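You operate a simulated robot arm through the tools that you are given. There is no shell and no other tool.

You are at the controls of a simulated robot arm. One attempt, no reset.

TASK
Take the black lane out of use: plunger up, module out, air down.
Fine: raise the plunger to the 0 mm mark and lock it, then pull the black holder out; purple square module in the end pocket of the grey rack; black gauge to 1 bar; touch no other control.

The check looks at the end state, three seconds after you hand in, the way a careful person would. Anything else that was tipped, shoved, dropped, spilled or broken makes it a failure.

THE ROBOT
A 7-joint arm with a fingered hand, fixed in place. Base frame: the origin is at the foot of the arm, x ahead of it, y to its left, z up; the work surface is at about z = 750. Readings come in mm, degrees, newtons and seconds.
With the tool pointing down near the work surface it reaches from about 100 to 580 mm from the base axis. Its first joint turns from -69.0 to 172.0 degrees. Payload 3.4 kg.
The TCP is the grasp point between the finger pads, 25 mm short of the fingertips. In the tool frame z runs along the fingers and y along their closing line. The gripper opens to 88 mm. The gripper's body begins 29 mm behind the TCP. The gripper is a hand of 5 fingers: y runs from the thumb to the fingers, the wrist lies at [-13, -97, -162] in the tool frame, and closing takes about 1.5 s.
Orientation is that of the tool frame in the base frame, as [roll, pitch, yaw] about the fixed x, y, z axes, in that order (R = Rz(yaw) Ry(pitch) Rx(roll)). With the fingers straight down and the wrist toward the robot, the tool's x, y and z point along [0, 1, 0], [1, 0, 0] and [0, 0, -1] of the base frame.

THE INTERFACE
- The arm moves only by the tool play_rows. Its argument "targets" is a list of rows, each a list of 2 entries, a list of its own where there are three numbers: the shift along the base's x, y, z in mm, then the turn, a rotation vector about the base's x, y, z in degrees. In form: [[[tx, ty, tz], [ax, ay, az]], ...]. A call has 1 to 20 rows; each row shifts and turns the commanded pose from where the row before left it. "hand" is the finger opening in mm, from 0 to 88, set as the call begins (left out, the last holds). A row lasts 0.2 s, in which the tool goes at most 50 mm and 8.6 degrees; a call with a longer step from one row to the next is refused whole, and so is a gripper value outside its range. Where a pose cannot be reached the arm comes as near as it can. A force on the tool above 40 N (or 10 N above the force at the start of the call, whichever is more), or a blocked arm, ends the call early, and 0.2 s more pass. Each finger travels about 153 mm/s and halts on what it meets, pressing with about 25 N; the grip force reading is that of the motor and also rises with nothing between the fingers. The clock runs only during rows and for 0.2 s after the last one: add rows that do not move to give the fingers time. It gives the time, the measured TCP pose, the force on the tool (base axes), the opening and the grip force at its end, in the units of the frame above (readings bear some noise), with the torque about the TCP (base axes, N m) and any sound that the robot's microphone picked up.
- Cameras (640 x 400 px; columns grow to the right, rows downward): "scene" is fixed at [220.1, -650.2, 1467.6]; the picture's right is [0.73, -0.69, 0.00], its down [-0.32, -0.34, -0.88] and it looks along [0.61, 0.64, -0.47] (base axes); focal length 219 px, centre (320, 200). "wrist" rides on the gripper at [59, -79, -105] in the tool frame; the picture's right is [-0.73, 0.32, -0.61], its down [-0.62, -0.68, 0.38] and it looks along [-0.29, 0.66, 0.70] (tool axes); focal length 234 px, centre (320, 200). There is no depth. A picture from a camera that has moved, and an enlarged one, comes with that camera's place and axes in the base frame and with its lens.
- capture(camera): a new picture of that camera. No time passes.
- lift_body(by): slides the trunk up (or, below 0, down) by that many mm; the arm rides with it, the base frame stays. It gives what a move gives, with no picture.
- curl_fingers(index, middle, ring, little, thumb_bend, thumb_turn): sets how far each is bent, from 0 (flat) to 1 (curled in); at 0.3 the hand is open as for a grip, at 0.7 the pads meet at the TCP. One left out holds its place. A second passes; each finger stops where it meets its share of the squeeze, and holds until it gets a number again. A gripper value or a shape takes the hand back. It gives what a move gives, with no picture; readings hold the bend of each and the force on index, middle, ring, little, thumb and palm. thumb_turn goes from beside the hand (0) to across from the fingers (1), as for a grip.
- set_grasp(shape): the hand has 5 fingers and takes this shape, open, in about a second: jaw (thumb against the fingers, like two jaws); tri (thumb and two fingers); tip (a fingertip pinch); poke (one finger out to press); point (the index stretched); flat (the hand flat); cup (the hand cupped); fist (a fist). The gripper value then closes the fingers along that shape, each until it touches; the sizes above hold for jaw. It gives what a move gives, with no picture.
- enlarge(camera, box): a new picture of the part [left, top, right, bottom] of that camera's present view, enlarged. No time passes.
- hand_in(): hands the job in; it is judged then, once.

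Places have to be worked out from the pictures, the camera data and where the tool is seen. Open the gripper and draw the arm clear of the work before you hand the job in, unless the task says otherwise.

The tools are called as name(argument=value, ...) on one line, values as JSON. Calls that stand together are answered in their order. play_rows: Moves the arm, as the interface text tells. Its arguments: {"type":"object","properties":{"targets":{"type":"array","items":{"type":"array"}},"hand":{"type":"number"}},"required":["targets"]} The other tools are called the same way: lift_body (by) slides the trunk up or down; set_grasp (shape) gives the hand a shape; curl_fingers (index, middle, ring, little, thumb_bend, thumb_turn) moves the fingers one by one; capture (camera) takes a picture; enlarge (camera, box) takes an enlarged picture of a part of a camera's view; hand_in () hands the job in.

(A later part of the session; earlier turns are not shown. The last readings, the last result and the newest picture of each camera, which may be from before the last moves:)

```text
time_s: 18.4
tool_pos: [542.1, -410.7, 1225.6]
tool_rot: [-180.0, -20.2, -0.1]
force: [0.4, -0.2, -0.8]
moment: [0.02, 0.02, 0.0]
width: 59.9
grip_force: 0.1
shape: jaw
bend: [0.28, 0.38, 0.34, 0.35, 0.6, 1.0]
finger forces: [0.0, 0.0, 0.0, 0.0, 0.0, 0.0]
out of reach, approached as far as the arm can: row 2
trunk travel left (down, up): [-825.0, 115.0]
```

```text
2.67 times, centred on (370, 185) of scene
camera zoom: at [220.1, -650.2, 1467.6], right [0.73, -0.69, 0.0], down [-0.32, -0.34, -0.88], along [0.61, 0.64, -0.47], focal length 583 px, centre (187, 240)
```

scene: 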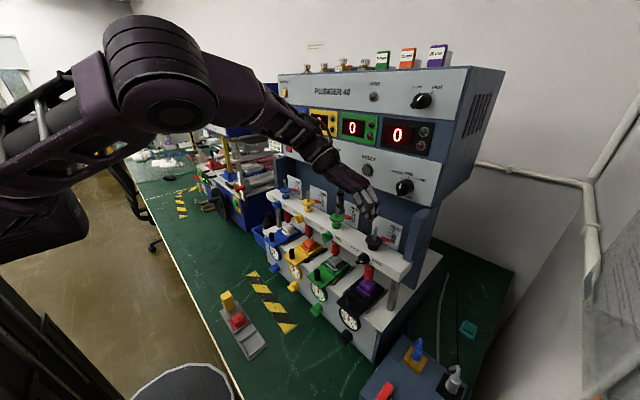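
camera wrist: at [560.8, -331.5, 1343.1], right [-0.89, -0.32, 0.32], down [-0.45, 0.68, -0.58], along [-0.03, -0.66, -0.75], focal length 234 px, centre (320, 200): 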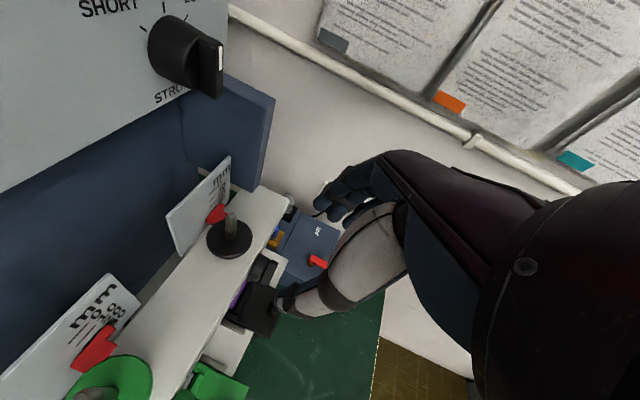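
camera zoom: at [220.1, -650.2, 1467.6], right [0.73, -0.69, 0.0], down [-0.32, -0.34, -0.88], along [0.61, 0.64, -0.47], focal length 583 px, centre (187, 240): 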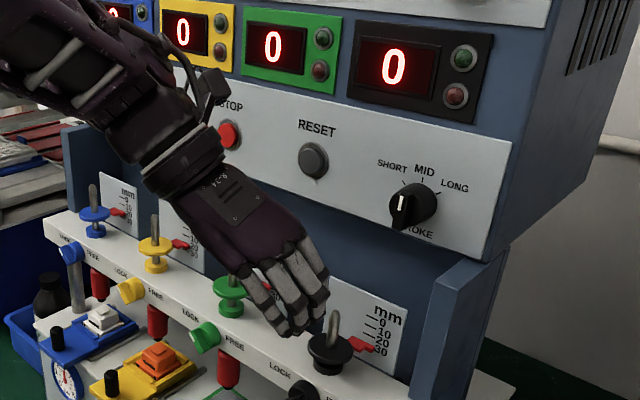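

Orientation is good now. I lower to rod-grip height in front of the bar, align y with the rod, and move forward so the rod enters between thumb and fingers.

play_rows(targets=[[[0, -8, -35], [0, 0, 0]], [[0, -8, -35], [0, 0, 0]], [[0, 0, 0], [0, 0, 0]]])

capture(camera="wrist")

enlarge(camera="scene", box=[320, 170, 440, 270])

```text
time_s: 19.2
tool_pos: [541.7, -424.9, 1155.1]
tool_rot: [180.0, -20.2, -0.1]
force: [0.3, 0.0, -0.1]
moment: [0.01, -0.01, 0.0]
width: 59.8
grip_force: 0.1
shape: jaw
bend: [0.28, 0.38, 0.34, 0.35, 0.6, 1.0]
finger forces: [0.0, 0.1, 0.1, 0.0, 0.0, 0.0]
trunk travel left (down, up): [-825.0, 115.0]
```

```text
taken
camera wrist: at [560.6, -347.2, 1273.2], right [-0.89, -0.32, 0.32], down [-0.45, 0.68, -0.58], along [-0.03, -0.66, -0.75], focal length 234 px, centre (320, 200)
```

wrist: 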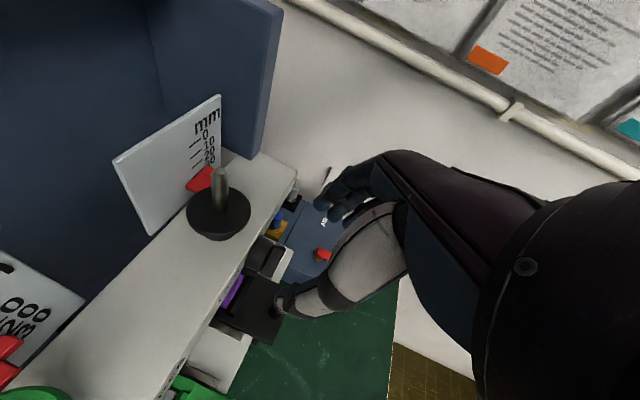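

```text
4.00 times, centred on (380, 220) of scene
camera zoom: at [220.1, -650.2, 1467.6], right [0.73, -0.69, 0.0], down [-0.32, -0.34, -0.88], along [0.61, 0.64, -0.47], focal length 874 px, centre (80, 120)
```

zoom: 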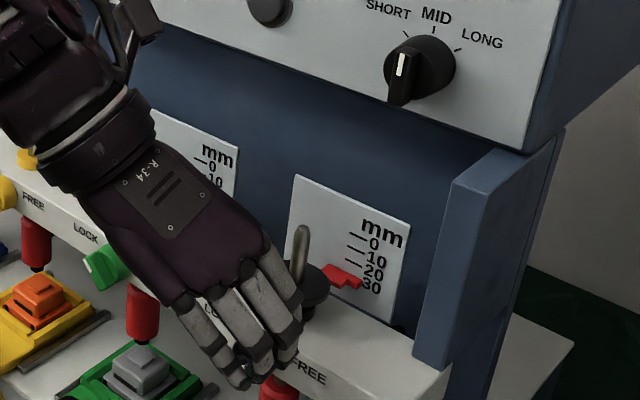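

Rod at about (616,-428). I move forward 62 mm in small steps.

play_rows(targets=[[[12, -1, 0], [0, 0, 0]], [[12, -1, 0], [0, 0, 0]], [[12, -1, 0], [0, 0, 0]], [[12, 0, 0], [0, 0, 0]], [[10, 0, 0], [0, 0, 0]], [[6, 0, 0], [0, 0, 0]], [[0, 0, 0], [0, 0, 0]]])

capture(camera="wrist")

enlarge(camera="scene", box=[320, 170, 440, 270])

```text
time_s: 20.8
tool_pos: [605.1, -430.3, 1155.8]
tool_rot: [179.9, -20.0, -0.2]
force: [-0.3, 0.5, 0.0]
moment: [0.01, 0.0, 0.01]
width: 59.7
grip_force: 0.1
shape: jaw
bend: [0.28, 0.38, 0.34, 0.35, 0.6, 1.0]
finger forces: [0.1, 0.0, 0.0, 0.0, 0.1, 0.0]
trunk travel left (down, up): [-825.0, 115.0]
```

```text
taken
camera wrist: at [624.7, -351.7, 1273.1], right [-0.89, -0.32, 0.32], down [-0.45, 0.68, -0.57], along [-0.03, -0.66, -0.75], focal length 234 px, centre (320, 200)
```

wrist: 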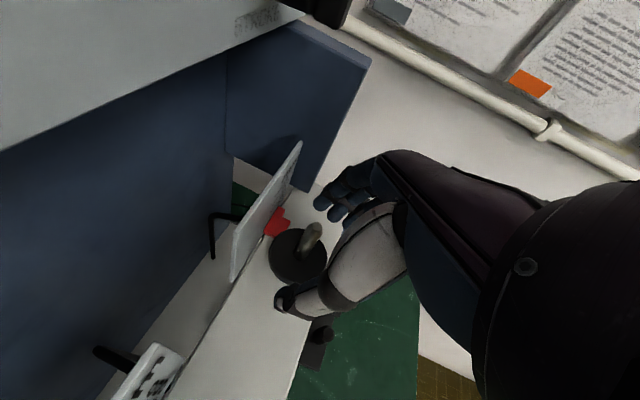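

```text
4.00 times, centred on (380, 220) of scene
camera zoom: at [220.1, -650.2, 1467.6], right [0.73, -0.69, 0.0], down [-0.32, -0.34, -0.88], along [0.61, 0.64, -0.47], focal length 874 px, centre (80, 120)
```

zoom: 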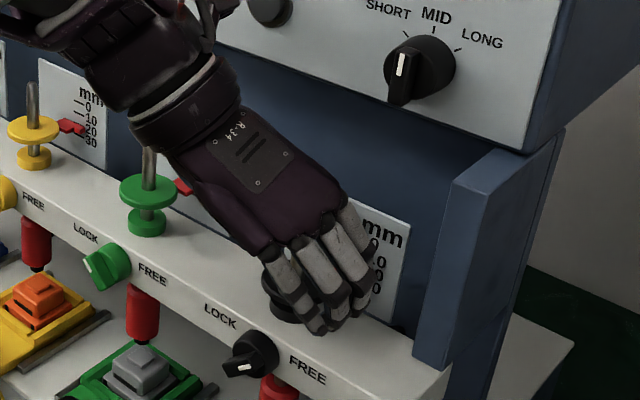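

The rod is within the hand, now almost at the TCP. I move 8 mm further and close.

play_rows(targets=[[[8, 2, 0], [0, 0, 0]], [[0, 0, 0], [0, 0, 0]]])

play_rows(targets=[[[0, 0, 0], [0, 0, 0]], [[0, 0, 0], [0, 0, 0]], [[0, 0, 0], [0, 0, 0]], [[0, 0, 0], [0, 0, 0]], [[0, 0, 0], [0, 0, 0]], [[0, 0, 0], [0, 0, 0]], [[0, 0, 0], [0, 0, 0]], [[0, 0, 0], [0, 0, 0]]], hand=4)

capture(camera="wrist")

enlarge(camera="scene", box=[340, 190, 430, 270])

```text
time_s: 21.4
tool_pos: [613.9, -428.1, 1156.3]
tool_rot: [-180.0, -20.3, -0.1]
force: [0.1, 0.3, 0.2]
moment: [-0.02, -0.01, -0.01]
width: 59.8
grip_force: 0.1
shape: jaw
bend: [0.28, 0.38, 0.34, 0.35, 0.6, 1.0]
finger forces: [0.0, 0.1, 0.1, 0.1, 0.0, 0.0]
trunk travel left (down, up): [-825.0, 115.0]
```

```text
time_s: 23.2
tool_pos: [613.4, -428.1, 1156.7]
tool_rot: [-179.9, -20.2, -0.1]
force: [0.2, -2.7, 5.7]
moment: [-0.14, 0.09, 0.05]
width: 4.2
grip_force: 0.0
shape: jaw
bend: [0.71, 0.67, 0.64, 0.66, 0.71, 1.0]
finger forces: [0.0, 0.4, 5.9, 0.1, 0.8, 0.0]
trunk travel left (down, up): [-825.0, 115.0]
```

```text
taken
camera wrist: at [631.6, -349.9, 1273.8], right [-0.89, -0.32, 0.32], down [-0.45, 0.68, -0.58], along [-0.03, -0.66, -0.75], focal length 234 px, centre (320, 200)
```

wrist: 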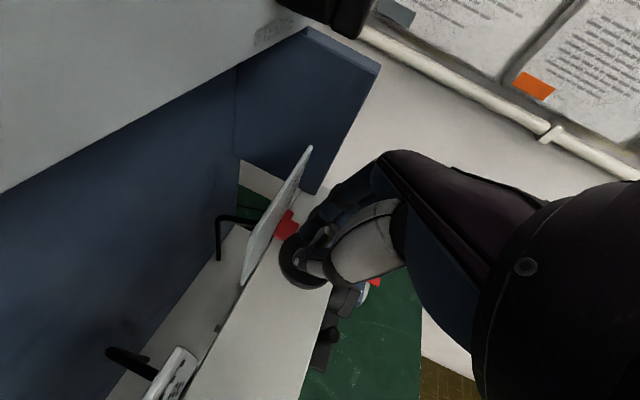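

```text
5.00 times, centred on (385, 230) of scene
camera zoom: at [220.1, -650.2, 1467.6], right [0.73, -0.69, 0.0], down [-0.32, -0.34, -0.88], along [0.61, 0.64, -0.47], focal length 1093 px, centre (-5, 50)
```

zoom: 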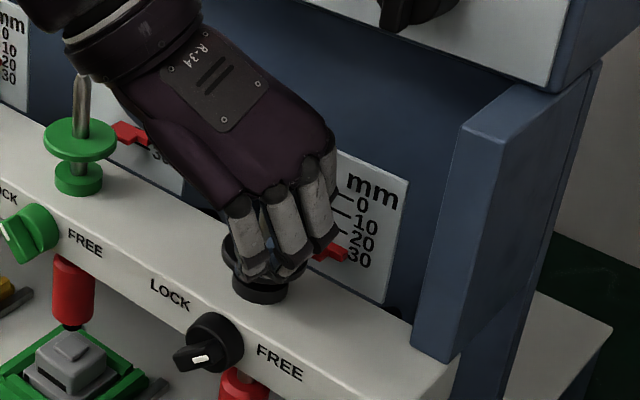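

The fingers closed to 4 mm with only the ring finger feeling something; I zoom in to see where the rod is.

enlarge(camera="wrist", box=[260, 180, 380, 300])

enlarge(camera="scene", box=[370, 205, 420, 255])

```text
3.33 times, centred on (320, 240) of wrist
camera zoom: at [631.6, -349.9, 1273.8], right [-0.89, -0.32, 0.32], down [-0.45, 0.68, -0.58], along [-0.03, -0.66, -0.75], focal length 781 px, centre (320, 67)
```

zoom: 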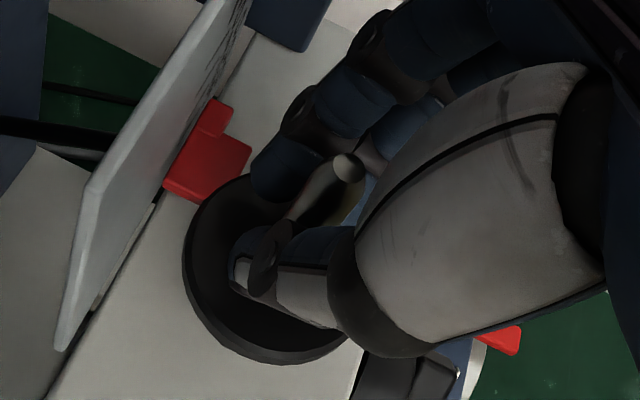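

```text
8.00 times, centred on (395, 230) of scene
camera zoom: at [220.1, -650.2, 1467.6], right [0.73, -0.69, 0.0], down [-0.32, -0.34, -0.88], along [0.61, 0.64, -0.47], focal length 1749 px, centre (-280, -40)
```

zoom: 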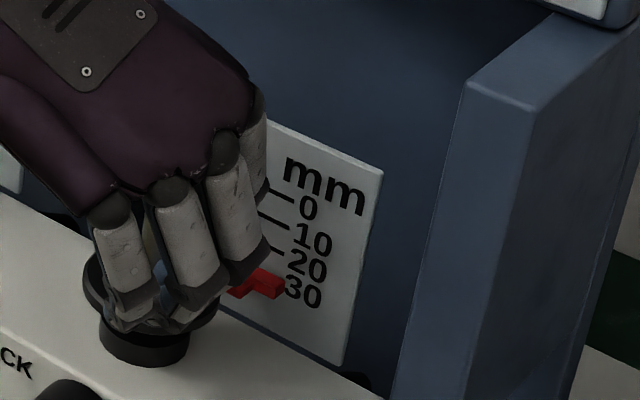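

The rod slipped into the gap between index and middle finger. I open, move back 9 mm (rod in line with the index finger) and 3 mm up, and close again.

play_rows(targets=[[[0, 0, 0], [0, 0, 0]], [[0, 0, 0], [0, 0, 0]], [[0, 0, 0], [0, 0, 0]], [[0, 0, 3], [0, 0, 0]], [[-9, 0, 0], [0, 0, 0]], [[0, 0, 0], [0, 0, 0]]], hand=60)

play_rows(targets=[[[0, 0, 0], [0, 0, 0]], [[0, 0, 0], [0, 0, 0]], [[0, 0, 0], [0, 0, 0]], [[0, 0, 0], [0, 0, 0]], [[0, 0, 0], [0, 0, 0]], [[0, 0, 0], [0, 0, 0]], [[0, 0, 0], [0, 0, 0]], [[0, 0, 0], [0, 0, 0]]], hand=4)

enlarge(camera="wrist", box=[240, 160, 400, 300])

enlarge(camera="scene", box=[350, 205, 420, 255])

```text
time_s: 24.6
tool_pos: [604.2, -427.3, 1158.5]
tool_rot: [180.0, -20.0, -0.1]
force: [0.5, 0.0, 1.2]
moment: [0.01, -0.03, 0.02]
width: 59.5
grip_force: 0.1
shape: jaw
bend: [0.28, 0.38, 0.35, 0.35, 0.6, 1.0]
finger forces: [0.0, 0.0, 0.0, 0.1, 0.0, 0.0]
trunk travel left (down, up): [-825.0, 115.0]
```

```text
time_s: 26.4
tool_pos: [604.1, -427.1, 1158.8]
tool_rot: [-180.0, -20.2, -0.1]
force: [0.2, -0.5, 0.1]
moment: [0.0, 0.04, 0.0]
width: 4.3
grip_force: 0.0
shape: jaw
bend: [0.71, 0.67, 0.67, 0.66, 0.72, 1.0]
finger forces: [1.1, 0.1, 0.0, 0.0, 0.6, 0.0]
trunk travel left (down, up): [-825.0, 115.0]
```

```text
2.86 times, centred on (320, 230) of wrist
camera zoom: at [623.4, -349.4, 1276.3], right [-0.89, -0.32, 0.32], down [-0.45, 0.68, -0.57], along [-0.03, -0.66, -0.75], focal length 669 px, centre (320, 114)
```

zoom: 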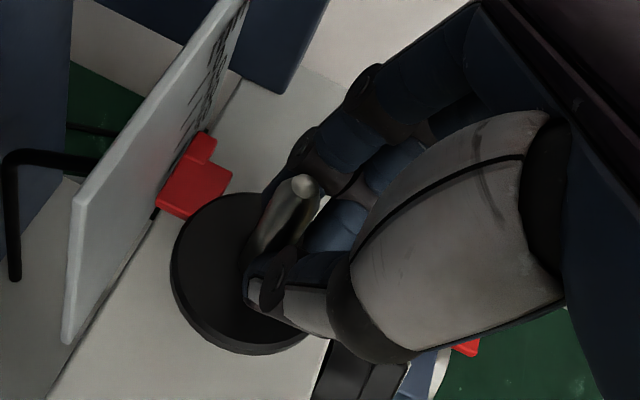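

```text
8.00 times, centred on (385, 230) of scene
camera zoom: at [220.1, -650.2, 1467.6], right [0.73, -0.69, 0.0], down [-0.32, -0.34, -0.88], along [0.61, 0.64, -0.47], focal length 1749 px, centre (-200, -40)
```

zoom: 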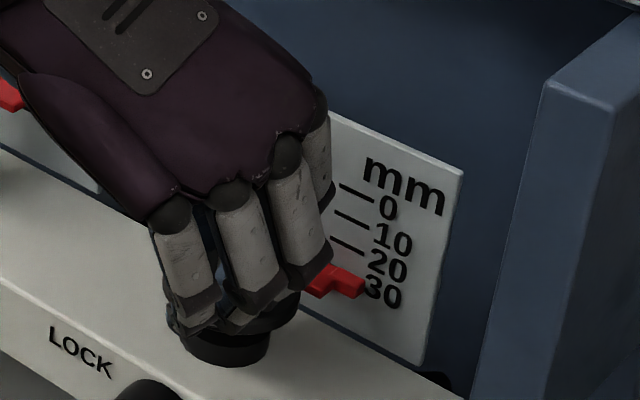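

The index and thumb lie on either side of the rod but only just touch it. I curl index and thumb further to squeeze.

curl_fingers(index=0.9, thumb_bend=0.85)

enlarge(camera="wrist", box=[240, 160, 400, 300])

```text
time_s: 27.4
tool_pos: [605.3, -426.8, 1157.6]
tool_rot: [179.9, -20.2, -0.1]
force: [-1.0, 3.7, -1.6]
moment: [0.1, 0.03, 0.03]
width: 1.3
grip_force: 11.6
shape: fingers
bend: [0.72, 0.67, 0.67, 0.66, 0.73, 1.0]
finger forces: [8.9, 0.0, 0.0, 0.0, 14.1, 0.1]
trunk travel left (down, up): [-825.0, 115.0]
```

```text
2.86 times, centred on (320, 230) of wrist
camera zoom: at [623.5, -347.7, 1276.7], right [-0.89, -0.32, 0.32], down [-0.45, 0.68, -0.58], along [-0.03, -0.66, -0.75], focal length 669 px, centre (320, 114)
```

zoom: 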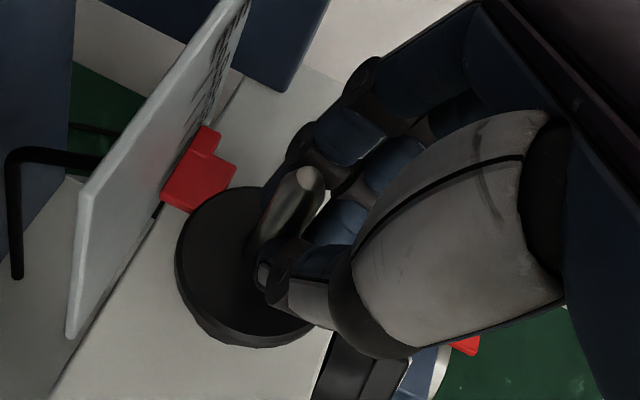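

The squeeze is now real (index 9 N, thumb 14 N). I lift 8 mm and check whether the plunger follows.

play_rows(targets=[[[0, 0, 3], [0, 0, 0]], [[0, 0, 3], [0, 0, 0]], [[0, 0, 2], [0, 0, 0]], [[0, 0, 0], [0, 0, 0]]])

enlarge(camera="wrist", box=[240, 160, 400, 300])

enlarge(camera="scene", box=[350, 205, 420, 255])

```text
time_s: 28.4
tool_pos: [603.9, -425.3, 1167.8]
tool_rot: [179.9, -20.2, -0.1]
force: [-2.2, 5.2, -1.4]
moment: [0.11, 0.07, 0.03]
width: 1.2
grip_force: 11.2
shape: fingers
bend: [0.73, 0.67, 0.67, 0.66, 0.73, 1.0]
finger forces: [8.9, 0.1, 0.0, 0.1, 14.3, 0.0]
trunk travel left (down, up): [-825.0, 115.0]
```

```text
2.86 times, centred on (320, 230) of wrist
camera zoom: at [623.7, -347.6, 1285.4], right [-0.89, -0.32, 0.32], down [-0.45, 0.68, -0.58], along [-0.03, -0.66, -0.75], focal length 669 px, centre (320, 114)
```

zoom: 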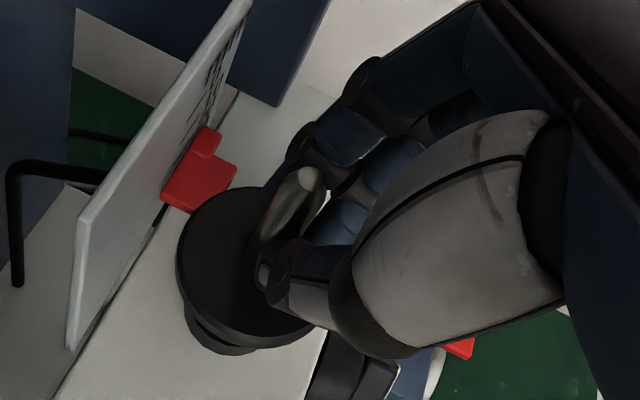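

```text
8.00 times, centred on (385, 230) of scene
camera zoom: at [220.1, -650.2, 1467.6], right [0.73, -0.69, 0.0], down [-0.32, -0.34, -0.88], along [0.61, 0.64, -0.47], focal length 1749 px, centre (-200, -40)
```

zoom: 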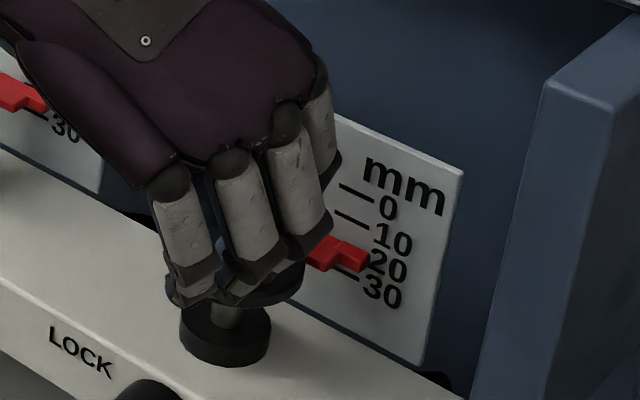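

The plunger follows: pointer now near 20. I lift another 15 mm and measure again.

play_rows(targets=[[[0, 0, 4], [0, 0, 0]], [[0, 0, 4], [0, 0, 0]], [[0, 0, 4], [0, 0, 0]], [[0, 0, 3], [0, 0, 0]], [[0, 0, 0], [0, 0, 0]]])

enlarge(camera="scene", box=[355, 205, 411, 240])

enlarge(camera="wrist", box=[240, 160, 400, 300])

```text
time_s: 29.6
tool_pos: [604.7, -426.5, 1182.8]
tool_rot: [179.9, -20.1, 0.0]
force: [-1.9, 5.2, -1.5]
moment: [0.08, 0.0, 0.02]
width: 1.2
grip_force: 11.8
shape: fingers
bend: [0.73, 0.67, 0.67, 0.66, 0.73, 1.0]
finger forces: [9.3, 0.0, 0.1, 0.0, 14.1, 0.0]
trunk travel left (down, up): [-825.0, 115.0]
```

```text
11.43 times, centred on (383, 222) of scene
camera zoom: at [220.1, -650.2, 1467.6], right [0.73, -0.69, 0.0], down [-0.32, -0.34, -0.88], along [0.61, 0.64, -0.47], focal length 2498 px, centre (-400, -57)
```

zoom: 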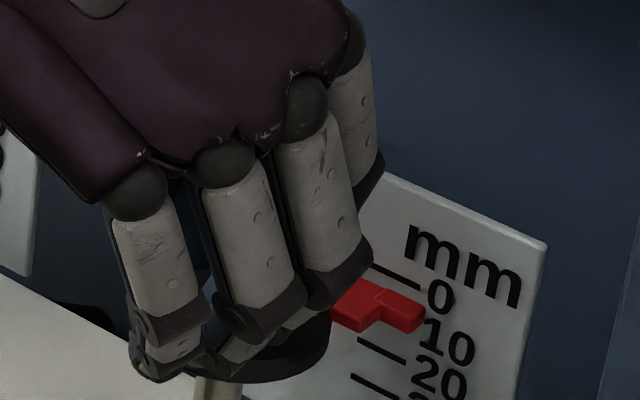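

```text
2.86 times, centred on (320, 230) of wrist
camera zoom: at [623.8, -347.6, 1300.3], right [-0.89, -0.32, 0.32], down [-0.45, 0.68, -0.58], along [-0.03, -0.66, -0.75], focal length 669 px, centre (320, 114)
```

zoom: 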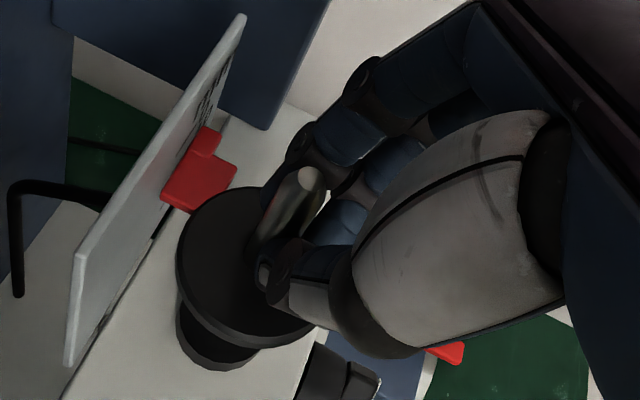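

The pointer is now near a few mm; I zoom tightly on the scale to read it accurately.

enlarge(camera="scene", box=[380, 218, 404, 242])

enlarge(camera="scene", box=[340, 195, 364, 230])

```text
16.00 times, centred on (392, 230) of scene
camera zoom: at [220.1, -650.2, 1467.6], right [0.73, -0.69, 0.0], down [-0.32, -0.34, -0.88], along [0.61, 0.64, -0.47], focal length 3497 px, centre (-832, -280)
```

zoom: 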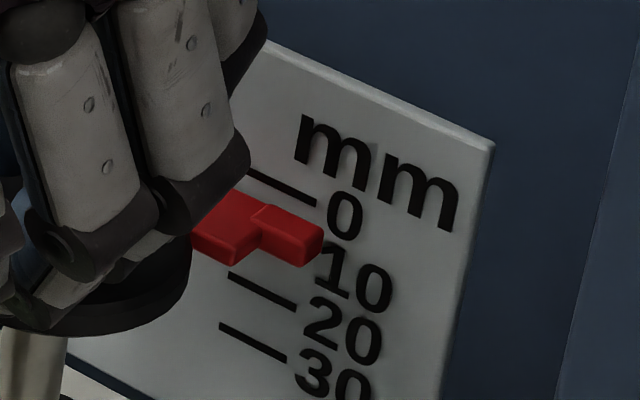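

```text
11.43 times, centred on (352, 212) of scene
camera zoom: at [220.1, -650.2, 1467.6], right [0.73, -0.69, 0.0], down [-0.32, -0.34, -0.88], along [0.61, 0.64, -0.47], focal length 2498 px, centre (-46, 57)
```

zoom: 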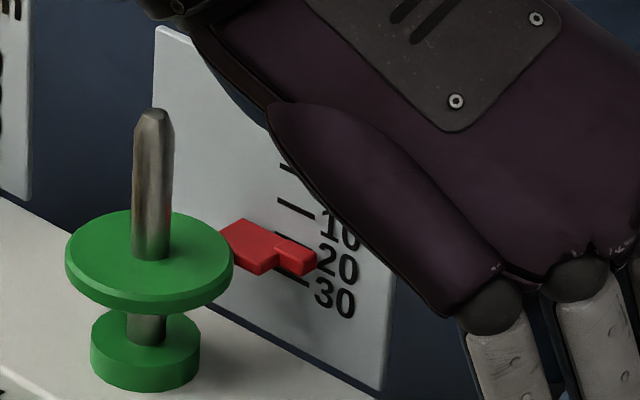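

Reading by ray geometry: tick 0 at z≈1148, pointer at z≈1143.7, so about 4.3 mm still to go. I lift 4.3 mm more.

play_rows(targets=[[[0, 0, 2.3], [0, 0, 0]], [[0, 0, 2], [0, 0, 0]], [[0, 0, 0], [0, 0, 0]]])

enlarge(camera="scene", box=[380, 218, 404, 242])

```text
time_s: 30.4
tool_pos: [605.4, -424.3, 1186.7]
tool_rot: [179.8, -20.2, 0.0]
force: [-1.1, 4.6, -1.8]
moment: [0.09, 0.04, 0.0]
width: 1.4
grip_force: 11.4
shape: fingers
bend: [0.73, 0.67, 0.67, 0.66, 0.73, 1.0]
finger forces: [9.2, 0.1, 0.1, 0.0, 14.1, 0.0]
trunk travel left (down, up): [-825.0, 115.0]
```

```text
16.00 times, centred on (392, 230) of scene
camera zoom: at [220.1, -650.2, 1467.6], right [0.73, -0.69, 0.0], down [-0.32, -0.34, -0.88], along [0.61, 0.64, -0.47], focal length 3497 px, centre (-832, -280)
```

zoom: 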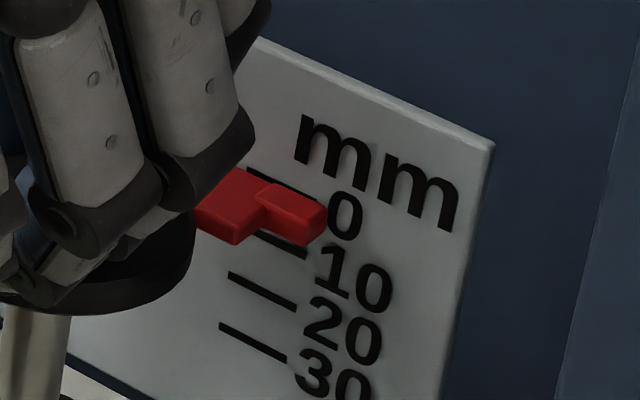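

The pointer is now at the 0 mark. I open the fingers and see whether the plunger stays up by itself.

play_rows(targets=[[[0, 0, 0], [0, 0, 0]], [[0, 0, 0], [0, 0, 0]], [[0, 0, 0], [0, 0, 0]], [[0, 0, 0], [0, 0, 0]], [[0, 0, 0], [0, 0, 0]]], hand=60)

enlarge(camera="scene", box=[380, 218, 404, 242])

enlarge(camera="wrist", box=[240, 160, 400, 300])

```text
time_s: 31.6
tool_pos: [605.5, -427.8, 1186.4]
tool_rot: [-179.9, -20.2, 0.0]
force: [0.5, -1.0, 0.1]
moment: [-0.02, 0.04, 0.0]
width: 59.8
grip_force: 0.1
shape: jaw
bend: [0.28, 0.38, 0.35, 0.35, 0.6, 1.0]
finger forces: [0.0, 0.0, 0.0, 0.1, 0.0, 0.0]
trunk travel left (down, up): [-825.0, 115.0]
```

```text
16.00 times, centred on (392, 230) of scene
camera zoom: at [220.1, -650.2, 1467.6], right [0.73, -0.69, 0.0], down [-0.32, -0.34, -0.88], along [0.61, 0.64, -0.47], focal length 3497 px, centre (-832, -280)
```

zoom: 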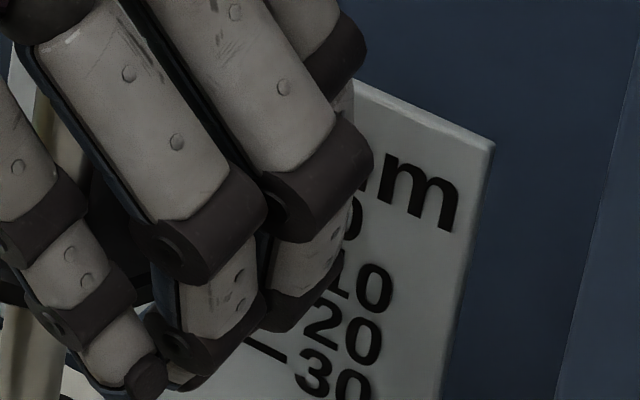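

```text
2.86 times, centred on (320, 230) of wrist
camera zoom: at [624.0, -348.7, 1303.5], right [-0.89, -0.32, 0.32], down [-0.45, 0.68, -0.58], along [-0.03, -0.66, -0.75], focal length 669 px, centre (320, 114)
```

zoom: 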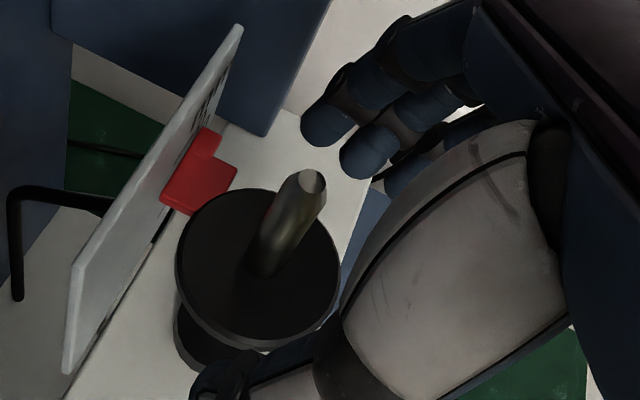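

The plunger stays at the 0 mark after release. I withdraw the hand straight back (−x) and check the scale and lock knob.

play_rows(targets=[[[-10, 0, 0], [0, 0, 0]], [[-15, 0, 0], [0, 0, 0]], [[-20, 0, 0], [0, 0, 0]], [[-25, 0, 0], [0, 0, 0]], [[-25, 0, 0], [0, 0, 0]], [[-20, 0, 0], [0, 0, 0]], [[0, 0, 0], [0, 0, 0]]])

enlarge(camera="scene", box=[355, 205, 411, 250])

enlarge(camera="scene", box=[340, 235, 400, 275])

capture(camera="wrist")

```text
time_s: 33.2
tool_pos: [490.1, -429.0, 1186.4]
tool_rot: [179.9, -20.2, 0.0]
force: [-0.7, 0.4, -0.2]
moment: [0.0, 0.0, 0.03]
width: 59.5
grip_force: 0.0
shape: jaw
bend: [0.28, 0.38, 0.34, 0.35, 0.6, 1.0]
finger forces: [0.1, 0.1, 0.0, 0.0, 0.1, 0.0]
trunk travel left (down, up): [-825.0, 115.0]
```

```text
8.89 times, centred on (383, 228) of scene
camera zoom: at [220.1, -650.2, 1467.6], right [0.73, -0.69, 0.0], down [-0.32, -0.34, -0.88], along [0.61, 0.64, -0.47], focal length 1943 px, centre (-240, -44)
```

zoom: 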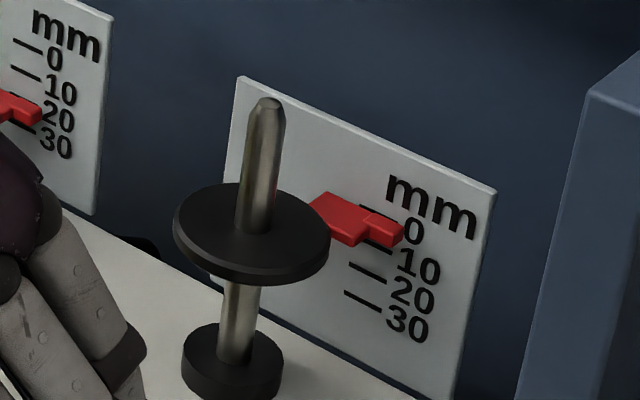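

```text
10.00 times, centred on (370, 255) of scene
camera zoom: at [220.1, -650.2, 1467.6], right [0.73, -0.69, 0.0], down [-0.32, -0.34, -0.88], along [0.61, 0.64, -0.47], focal length 2186 px, centre (-180, -350)
```

zoom: 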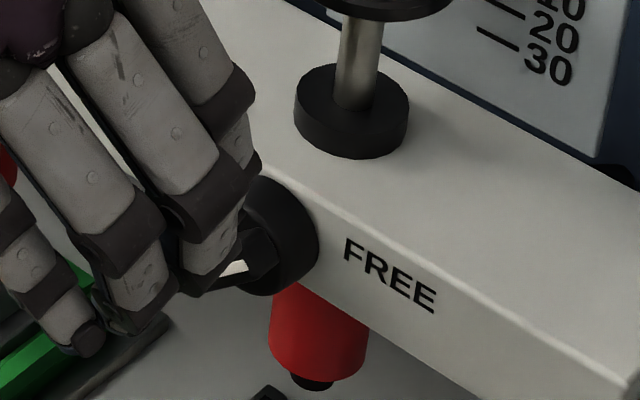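

```text
taken
camera wrist: at [509.2, -350.1, 1304.0], right [-0.89, -0.32, 0.32], down [-0.45, 0.68, -0.58], along [-0.03, -0.66, -0.75], focal length 234 px, centre (320, 200)
```

wrist: 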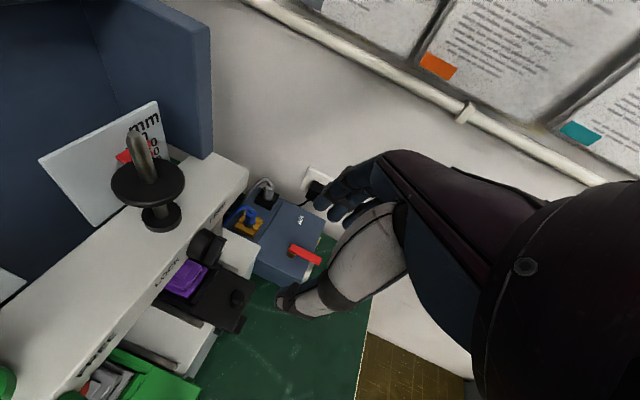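

The pointer reads 0 and stays. Now I zoom on the lock knob to determine its present direction.

enlarge(camera="wrist", box=[140, 210, 260, 310])

enlarge(camera="scene", box=[270, 195, 310, 235])

enlarge(camera="scene", box=[310, 215, 360, 265])

```text
4.00 times, centred on (200, 260) of wrist
camera zoom: at [509.2, -350.1, 1304.0], right [-0.89, -0.32, 0.32], down [-0.45, 0.68, -0.58], along [-0.03, -0.66, -0.75], focal length 937 px, centre (800, -40)
```

zoom: 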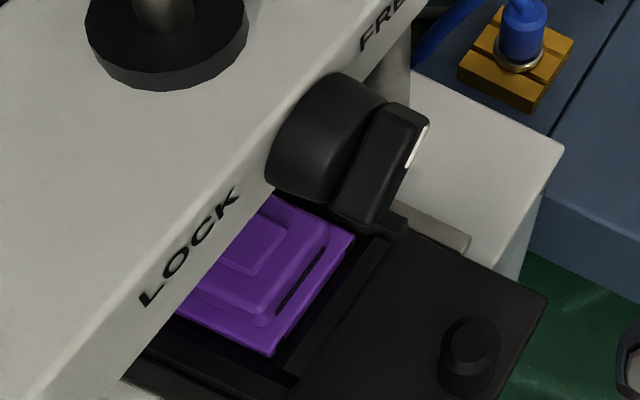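

```text
10.00 times, centred on (290, 215) of scene
camera zoom: at [220.1, -650.2, 1467.6], right [0.73, -0.69, 0.0], down [-0.32, -0.34, -0.88], along [0.61, 0.64, -0.47], focal length 2186 px, centre (620, 50)
```

zoom: 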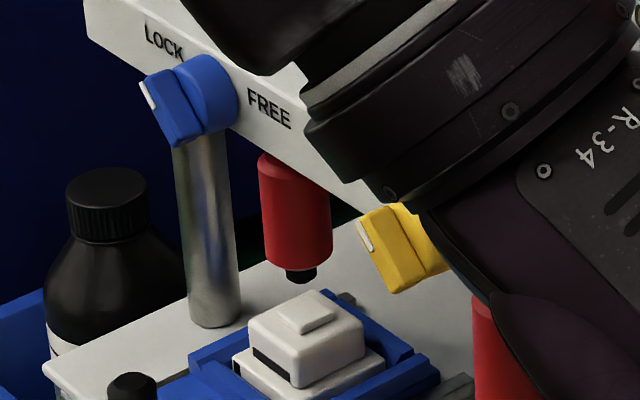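

```text
8.00 times, centred on (335, 240) of scene
camera zoom: at [220.1, -650.2, 1467.6], right [0.73, -0.69, 0.0], down [-0.32, -0.34, -0.88], along [0.61, 0.64, -0.47], focal length 1749 px, centre (200, -120)
```

zoom: 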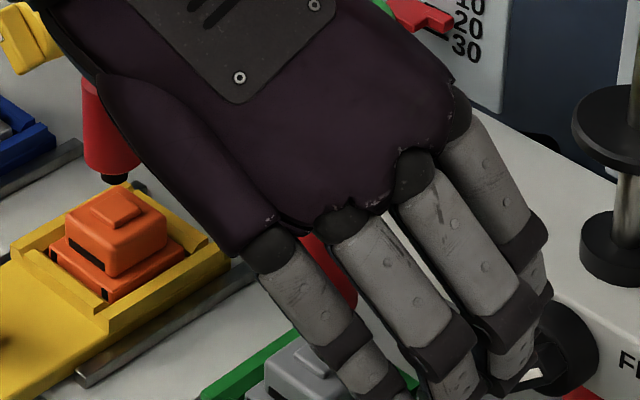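

The lock knob's wing points to FREE (right), so it must be turned counter-clockwise (seen from the robot) to LOCK. I bring the hand back and turn it to point horizontally at the machine for a frontal view and a grip on the wing.

play_rows(targets=[[[-6, 0, -7], [0, -7.8, 0]], [[-6, 0, -7], [0, -7.8, 0]], [[-6, 0, -7], [0, -7.8, 0]], [[-6, 0, -7], [0, -7.8, 0]], [[-6, 0, -7], [0, -7.8, 0]], [[-6, 0, -7], [0, -7.8, 0]], [[-6, 0, -7], [0, -7.8, 0]], [[-6, 0, -7], [0, -7.8, 0]], [[-6, 0, -7], [0, -7.6, 0]], [[0, 0, 0], [0, 0, 0]]], hand=60)

capture(camera="wrist")

enlarge(camera="scene", box=[320, 200, 430, 310])

```text
time_s: 35.4
tool_pos: [423.6, -446.2, 1148.9]
tool_rot: [25.8, -89.8, 154.1]
force: [-0.3, 0.1, -0.9]
moment: [0.01, 0.02, -0.01]
width: 59.9
grip_force: 0.0
shape: jaw
bend: [0.28, 0.38, 0.34, 0.35, 0.6, 0.99]
finger forces: [0.0, 0.0, 0.0, 0.0, 0.0, 0.0]
out of reach, approached as far as the arm can: row 5, 6
trunk travel left (down, up): [-825.0, 115.0]
```

```text
taken
camera wrist: at [318.0, -368.0, 1206.5], right [-0.6, -0.32, -0.73], down [0.39, 0.68, -0.62], along [0.7, -0.66, -0.29], focal length 234 px, centre (320, 200)
```

wrist: 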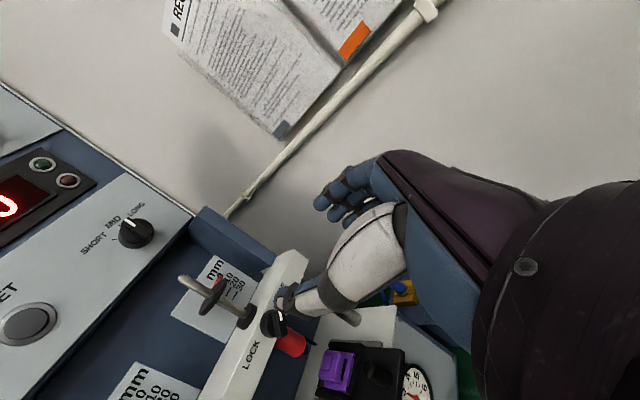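

```text
3.64 times, centred on (375, 255) of scene
camera zoom: at [220.1, -650.2, 1467.6], right [0.73, -0.69, 0.0], down [-0.32, -0.34, -0.88], along [0.61, 0.64, -0.47], focal length 795 px, centre (120, 0)
```

zoom: 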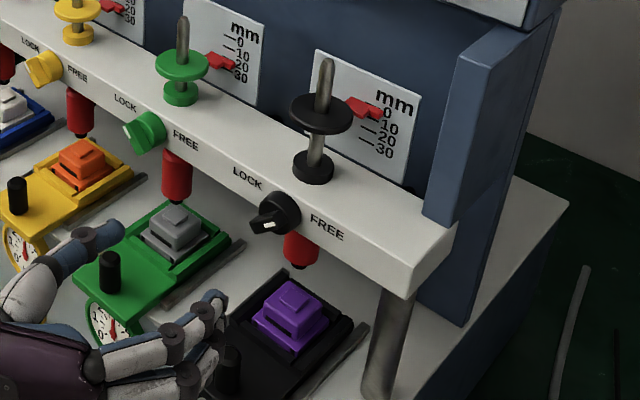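

The hand now points horizontally at the machine. I zoom at the lock knob and scale from this frontal view.

enlarge(camera="wrist", box=[160, 240, 320, 380])

enlarge(camera="scene", box=[345, 240, 375, 270])

enlarge(camera="scene", box=[322, 222, 352, 252])

```text
2.86 times, centred on (240, 310) of wrist
camera zoom: at [318.0, -368.0, 1206.5], right [-0.6, -0.32, -0.73], down [0.39, 0.68, -0.62], along [0.7, -0.66, -0.29], focal length 669 px, centre (549, -114)
```

zoom: 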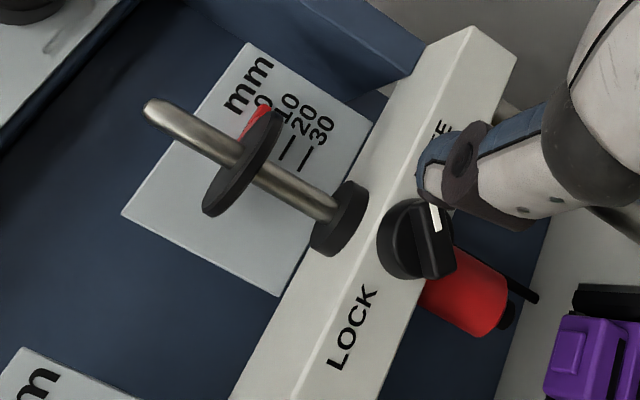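

```text
13.33 times, centred on (360, 255) of scene
camera zoom: at [220.1, -650.2, 1467.6], right [0.73, -0.69, 0.0], down [-0.32, -0.34, -0.88], along [0.61, 0.64, -0.47], focal length 2914 px, centre (-213, -533)
```

zoom: 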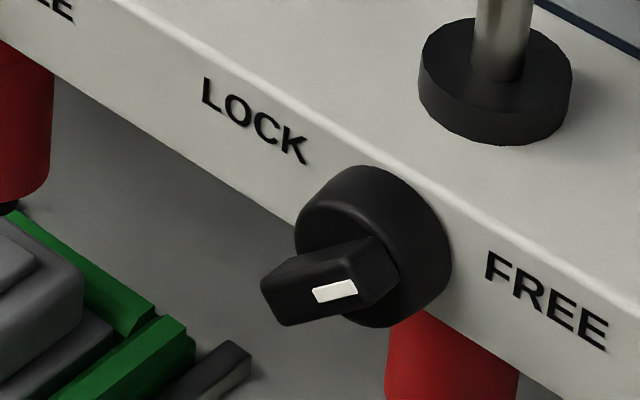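

```text
13.33 times, centred on (337, 237) of scene
camera zoom: at [220.1, -650.2, 1467.6], right [0.73, -0.69, 0.0], down [-0.32, -0.34, -0.88], along [0.61, 0.64, -0.47], focal length 2914 px, centre (93, -293)
```

zoom: 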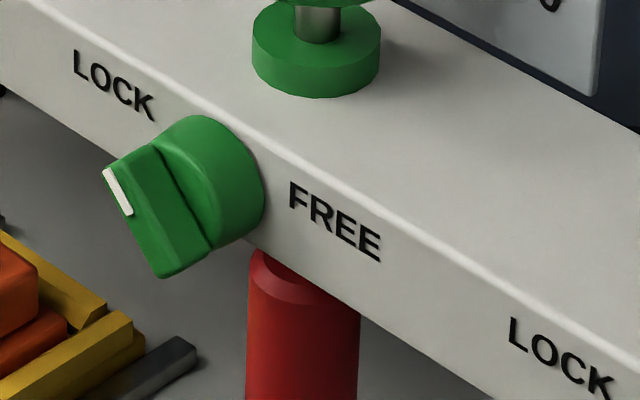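

From this view: wing axis is 45° up-right (FREE), others sit 45° up-left (LOCK), so 90° counter-clockwise is needed; the knob axis is at about (y,z)=(-428,1088), wing front at x≈557. I roll the hand by 45° and bring it in front of the knob.

play_rows(targets=[[[10, 3, -10], [7.5, 0, 0]], [[10, 3, -10], [7.5, 0, 0]], [[10, 3, -10], [7.5, 0, 0]], [[10, 3, -10], [7.5, 0, 0]], [[10, 3, -10], [7.5, 0, 0]], [[10, 3, -11], [7.5, 0, 0]], [[0, 0, 0], [0, 0, 0]]], hand=50)

capture(camera="wrist")

enlarge(camera="scene", box=[300, 200, 410, 310])

```text
time_s: 37.0
tool_pos: [481.7, -427.9, 1088.0]
tool_rot: [-89.9, -44.9, -90.2]
force: [0.1, 0.7, 0.6]
moment: [0.0, -0.01, 0.02]
width: 50.4
grip_force: 0.0
shape: jaw
bend: [0.74, 0.42, 0.38, 0.44, 0.66, 1.0]
finger forces: [0.0, 0.0, 0.0, 0.0, 0.1, 0.0]
trunk travel left (down, up): [-825.0, 115.0]
```

```text
taken
camera wrist: at [376.3, -414.7, 1184.8], right [-0.61, 0.29, -0.74], down [0.39, 0.92, 0.04], along [0.7, -0.26, -0.67], focal length 234 px, centre (320, 200)
```

wrist: 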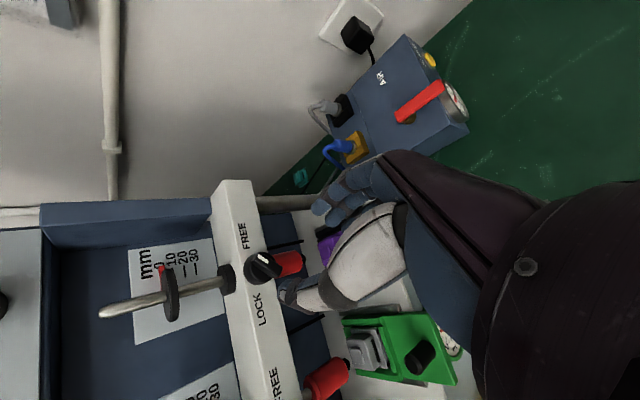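

```text
3.64 times, centred on (355, 255) of scene
camera zoom: at [220.1, -650.2, 1467.6], right [0.73, -0.69, 0.0], down [-0.32, -0.34, -0.88], along [0.61, 0.64, -0.47], focal length 795 px, centre (193, 0)
```

zoom: 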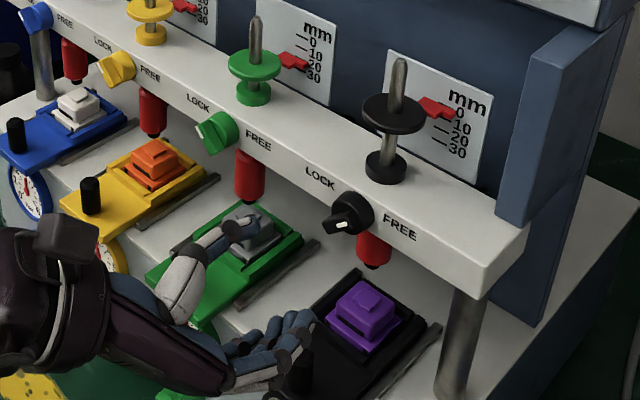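

Hand is rolled with the palm below the knob. I zoom to refine the knob position from this view.

enlarge(camera="wrist", box=[200, 210, 340, 330])

```text
3.33 times, centred on (270, 270) of wrist
camera zoom: at [376.3, -414.7, 1184.8], right [-0.61, 0.29, -0.74], down [0.39, 0.92, 0.04], along [0.7, -0.26, -0.67], focal length 781 px, centre (487, -33)
```

zoom: 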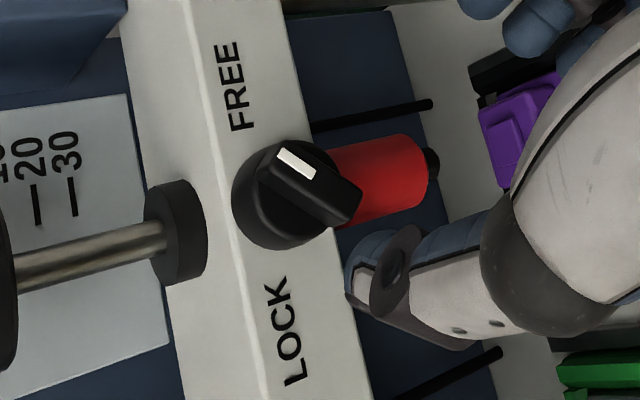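

Knob axis confirmed at (-428,1089). I advance toward the knob with the hand open at 60 mm.

play_rows(targets=[[[0, 0, 1], [0, 0, 0]], [[10, 0, 0], [0, 0, 0]], [[10, 0, 0], [0, 0, 0]], [[10, 0, 0], [0, 0, 0]], [[8, 0, 0], [0, 0, 0]], [[0, 0, 0], [0, 0, 0]]], hand=60)

capture(camera="wrist")

enlarge(camera="scene", box=[320, 215, 400, 295])

```text
time_s: 38.4
tool_pos: [518.9, -428.5, 1088.0]
tool_rot: [-89.8, -44.9, -90.3]
force: [-0.1, 0.7, 0.4]
moment: [-0.01, -0.02, 0.02]
width: 59.4
grip_force: 0.1
shape: jaw
bend: [0.28, 0.38, 0.34, 0.35, 0.6, 1.0]
finger forces: [0.0, 0.0, 0.1, 0.0, 0.0, 0.0]
trunk travel left (down, up): [-825.0, 115.0]
```

```text
taken
camera wrist: at [414.0, -415.7, 1185.0], right [-0.61, 0.29, -0.74], down [0.39, 0.92, 0.04], along [0.7, -0.26, -0.67], focal length 234 px, centre (320, 200)
```

wrist: 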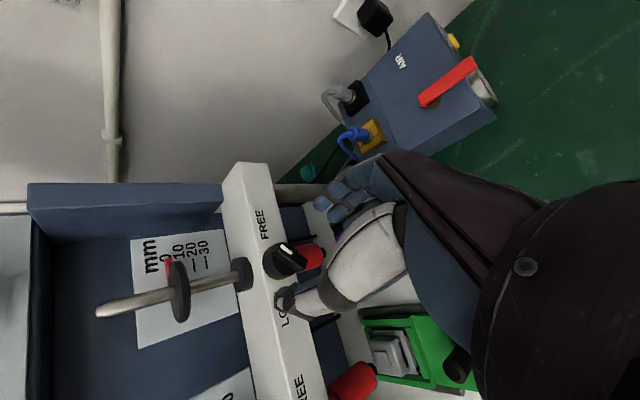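

```text
5.00 times, centred on (360, 255) of scene
camera zoom: at [220.1, -650.2, 1467.6], right [0.73, -0.69, 0.0], down [-0.32, -0.34, -0.88], along [0.61, 0.64, -0.47], focal length 1093 px, centre (120, -75)
```

zoom: 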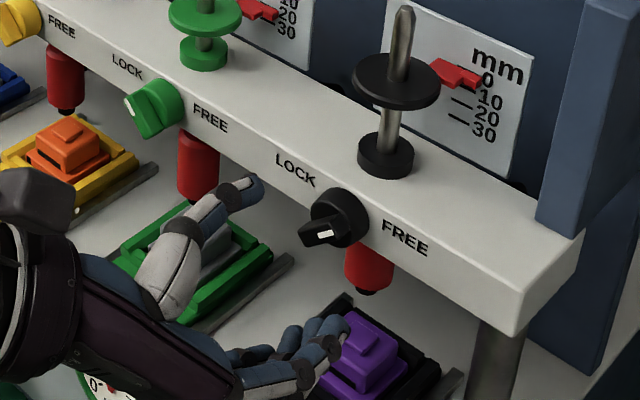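

Thumb tip is at x≈535 and fingertips at ≈560 with the knob between them in the closing plane. I advance 22 mm more and close moderately.

play_rows(targets=[[[8, 0, 1], [0, 0, 0]], [[8, 0, 0], [0, 0, 0]], [[6, 0, 0], [0, 0, 0]], [[0, 0, 0], [0, 0, 0]]])

enlarge(camera="wrist", box=[220, 180, 380, 320])

enlarge(camera="scene", box=[320, 215, 400, 295])

```text
time_s: 39.4
tool_pos: [541.0, -428.0, 1089.7]
tool_rot: [-89.9, -44.9, -90.2]
force: [0.6, 0.4, -0.5]
moment: [-0.01, 0.0, -0.01]
width: 59.5
grip_force: 0.0
shape: jaw
bend: [0.28, 0.38, 0.34, 0.35, 0.6, 1.0]
finger forces: [0.0, 0.1, 0.0, 0.1, 0.1, 0.1]
trunk travel left (down, up): [-825.0, 115.0]
```

```text
2.86 times, centred on (300, 250) of wrist
camera zoom: at [436.7, -415.2, 1186.5], right [-0.61, 0.29, -0.74], down [0.39, 0.92, 0.04], along [0.7, -0.26, -0.67], focal length 669 px, centre (377, 57)
```

zoom: 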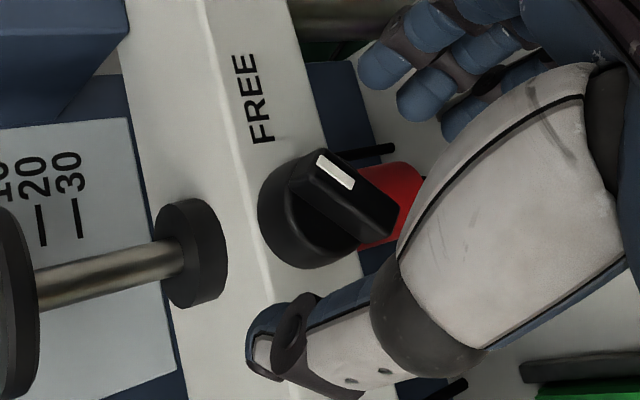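

```text
5.00 times, centred on (360, 255) of scene
camera zoom: at [220.1, -650.2, 1467.6], right [0.73, -0.69, 0.0], down [-0.32, -0.34, -0.88], along [0.61, 0.64, -0.47], focal length 1093 px, centre (120, -75)
```

zoom: 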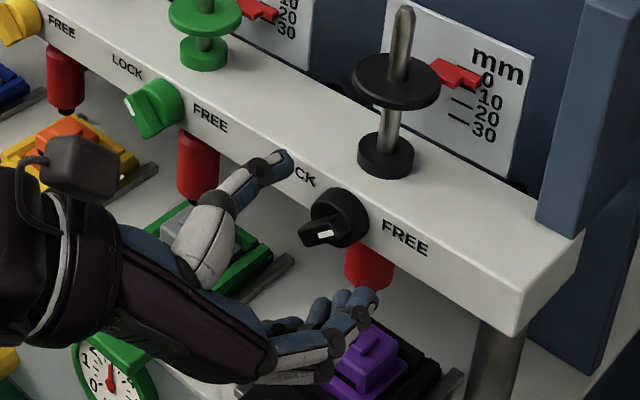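

The wing is between thumb and fingers. I close the hand on it.

play_rows(targets=[[[0, 0, 0], [0, 0, 0]], [[0, 0, 0], [0, 0, 0]], [[0, 0, 0], [0, 0, 0]], [[0, 0, 0], [0, 0, 0]], [[0, 0, 0], [0, 0, 0]], [[0, 0, 0], [0, 0, 0]], [[0, 0, 0], [0, 0, 0]], [[0, 0, 0], [0, 0, 0]]], hand=4)

enlarge(camera="wrist", box=[220, 180, 380, 320])

enlarge(camera="scene", box=[330, 225, 390, 285])

```text
time_s: 41.2
tool_pos: [542.2, -429.6, 1090.3]
tool_rot: [-90.0, -44.9, -90.0]
force: [-1.0, -1.6, -1.5]
moment: [-0.02, 0.05, -0.01]
width: 4.4
grip_force: 0.0
shape: jaw
bend: [0.71, 0.65, 0.67, 0.66, 0.71, 1.0]
finger forces: [1.7, 1.8, 0.0, 0.0, 0.8, 0.1]
trunk travel left (down, up): [-825.0, 115.0]
```

```text
2.86 times, centred on (300, 250) of wrist
camera zoom: at [436.8, -415.9, 1186.2], right [-0.61, 0.29, -0.74], down [0.39, 0.92, 0.04], along [0.7, -0.26, -0.67], focal length 669 px, centre (377, 57)
```

zoom: 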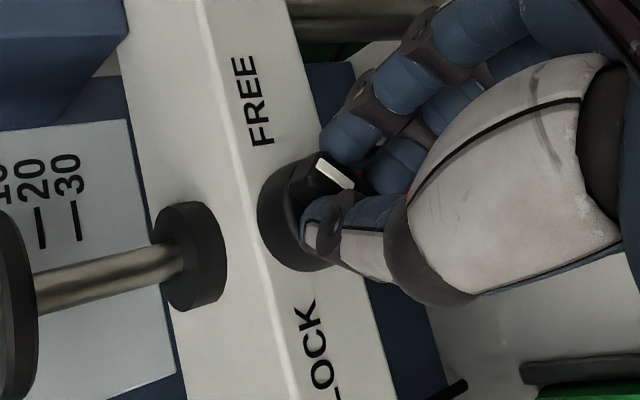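

```text
6.67 times, centred on (360, 255) of scene
camera zoom: at [220.1, -650.2, 1467.6], right [0.73, -0.69, 0.0], down [-0.32, -0.34, -0.88], along [0.61, 0.64, -0.47], focal length 1457 px, centre (53, -167)
```

zoom: 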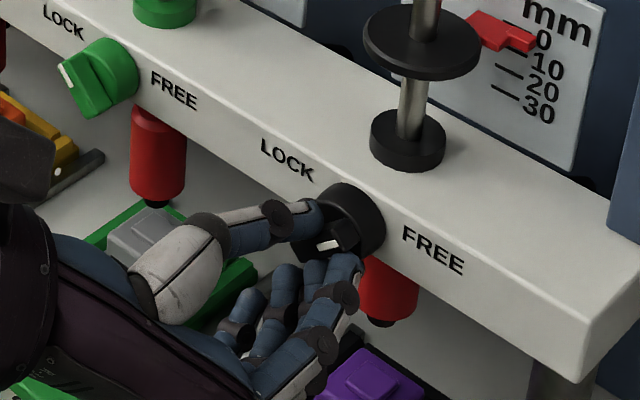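

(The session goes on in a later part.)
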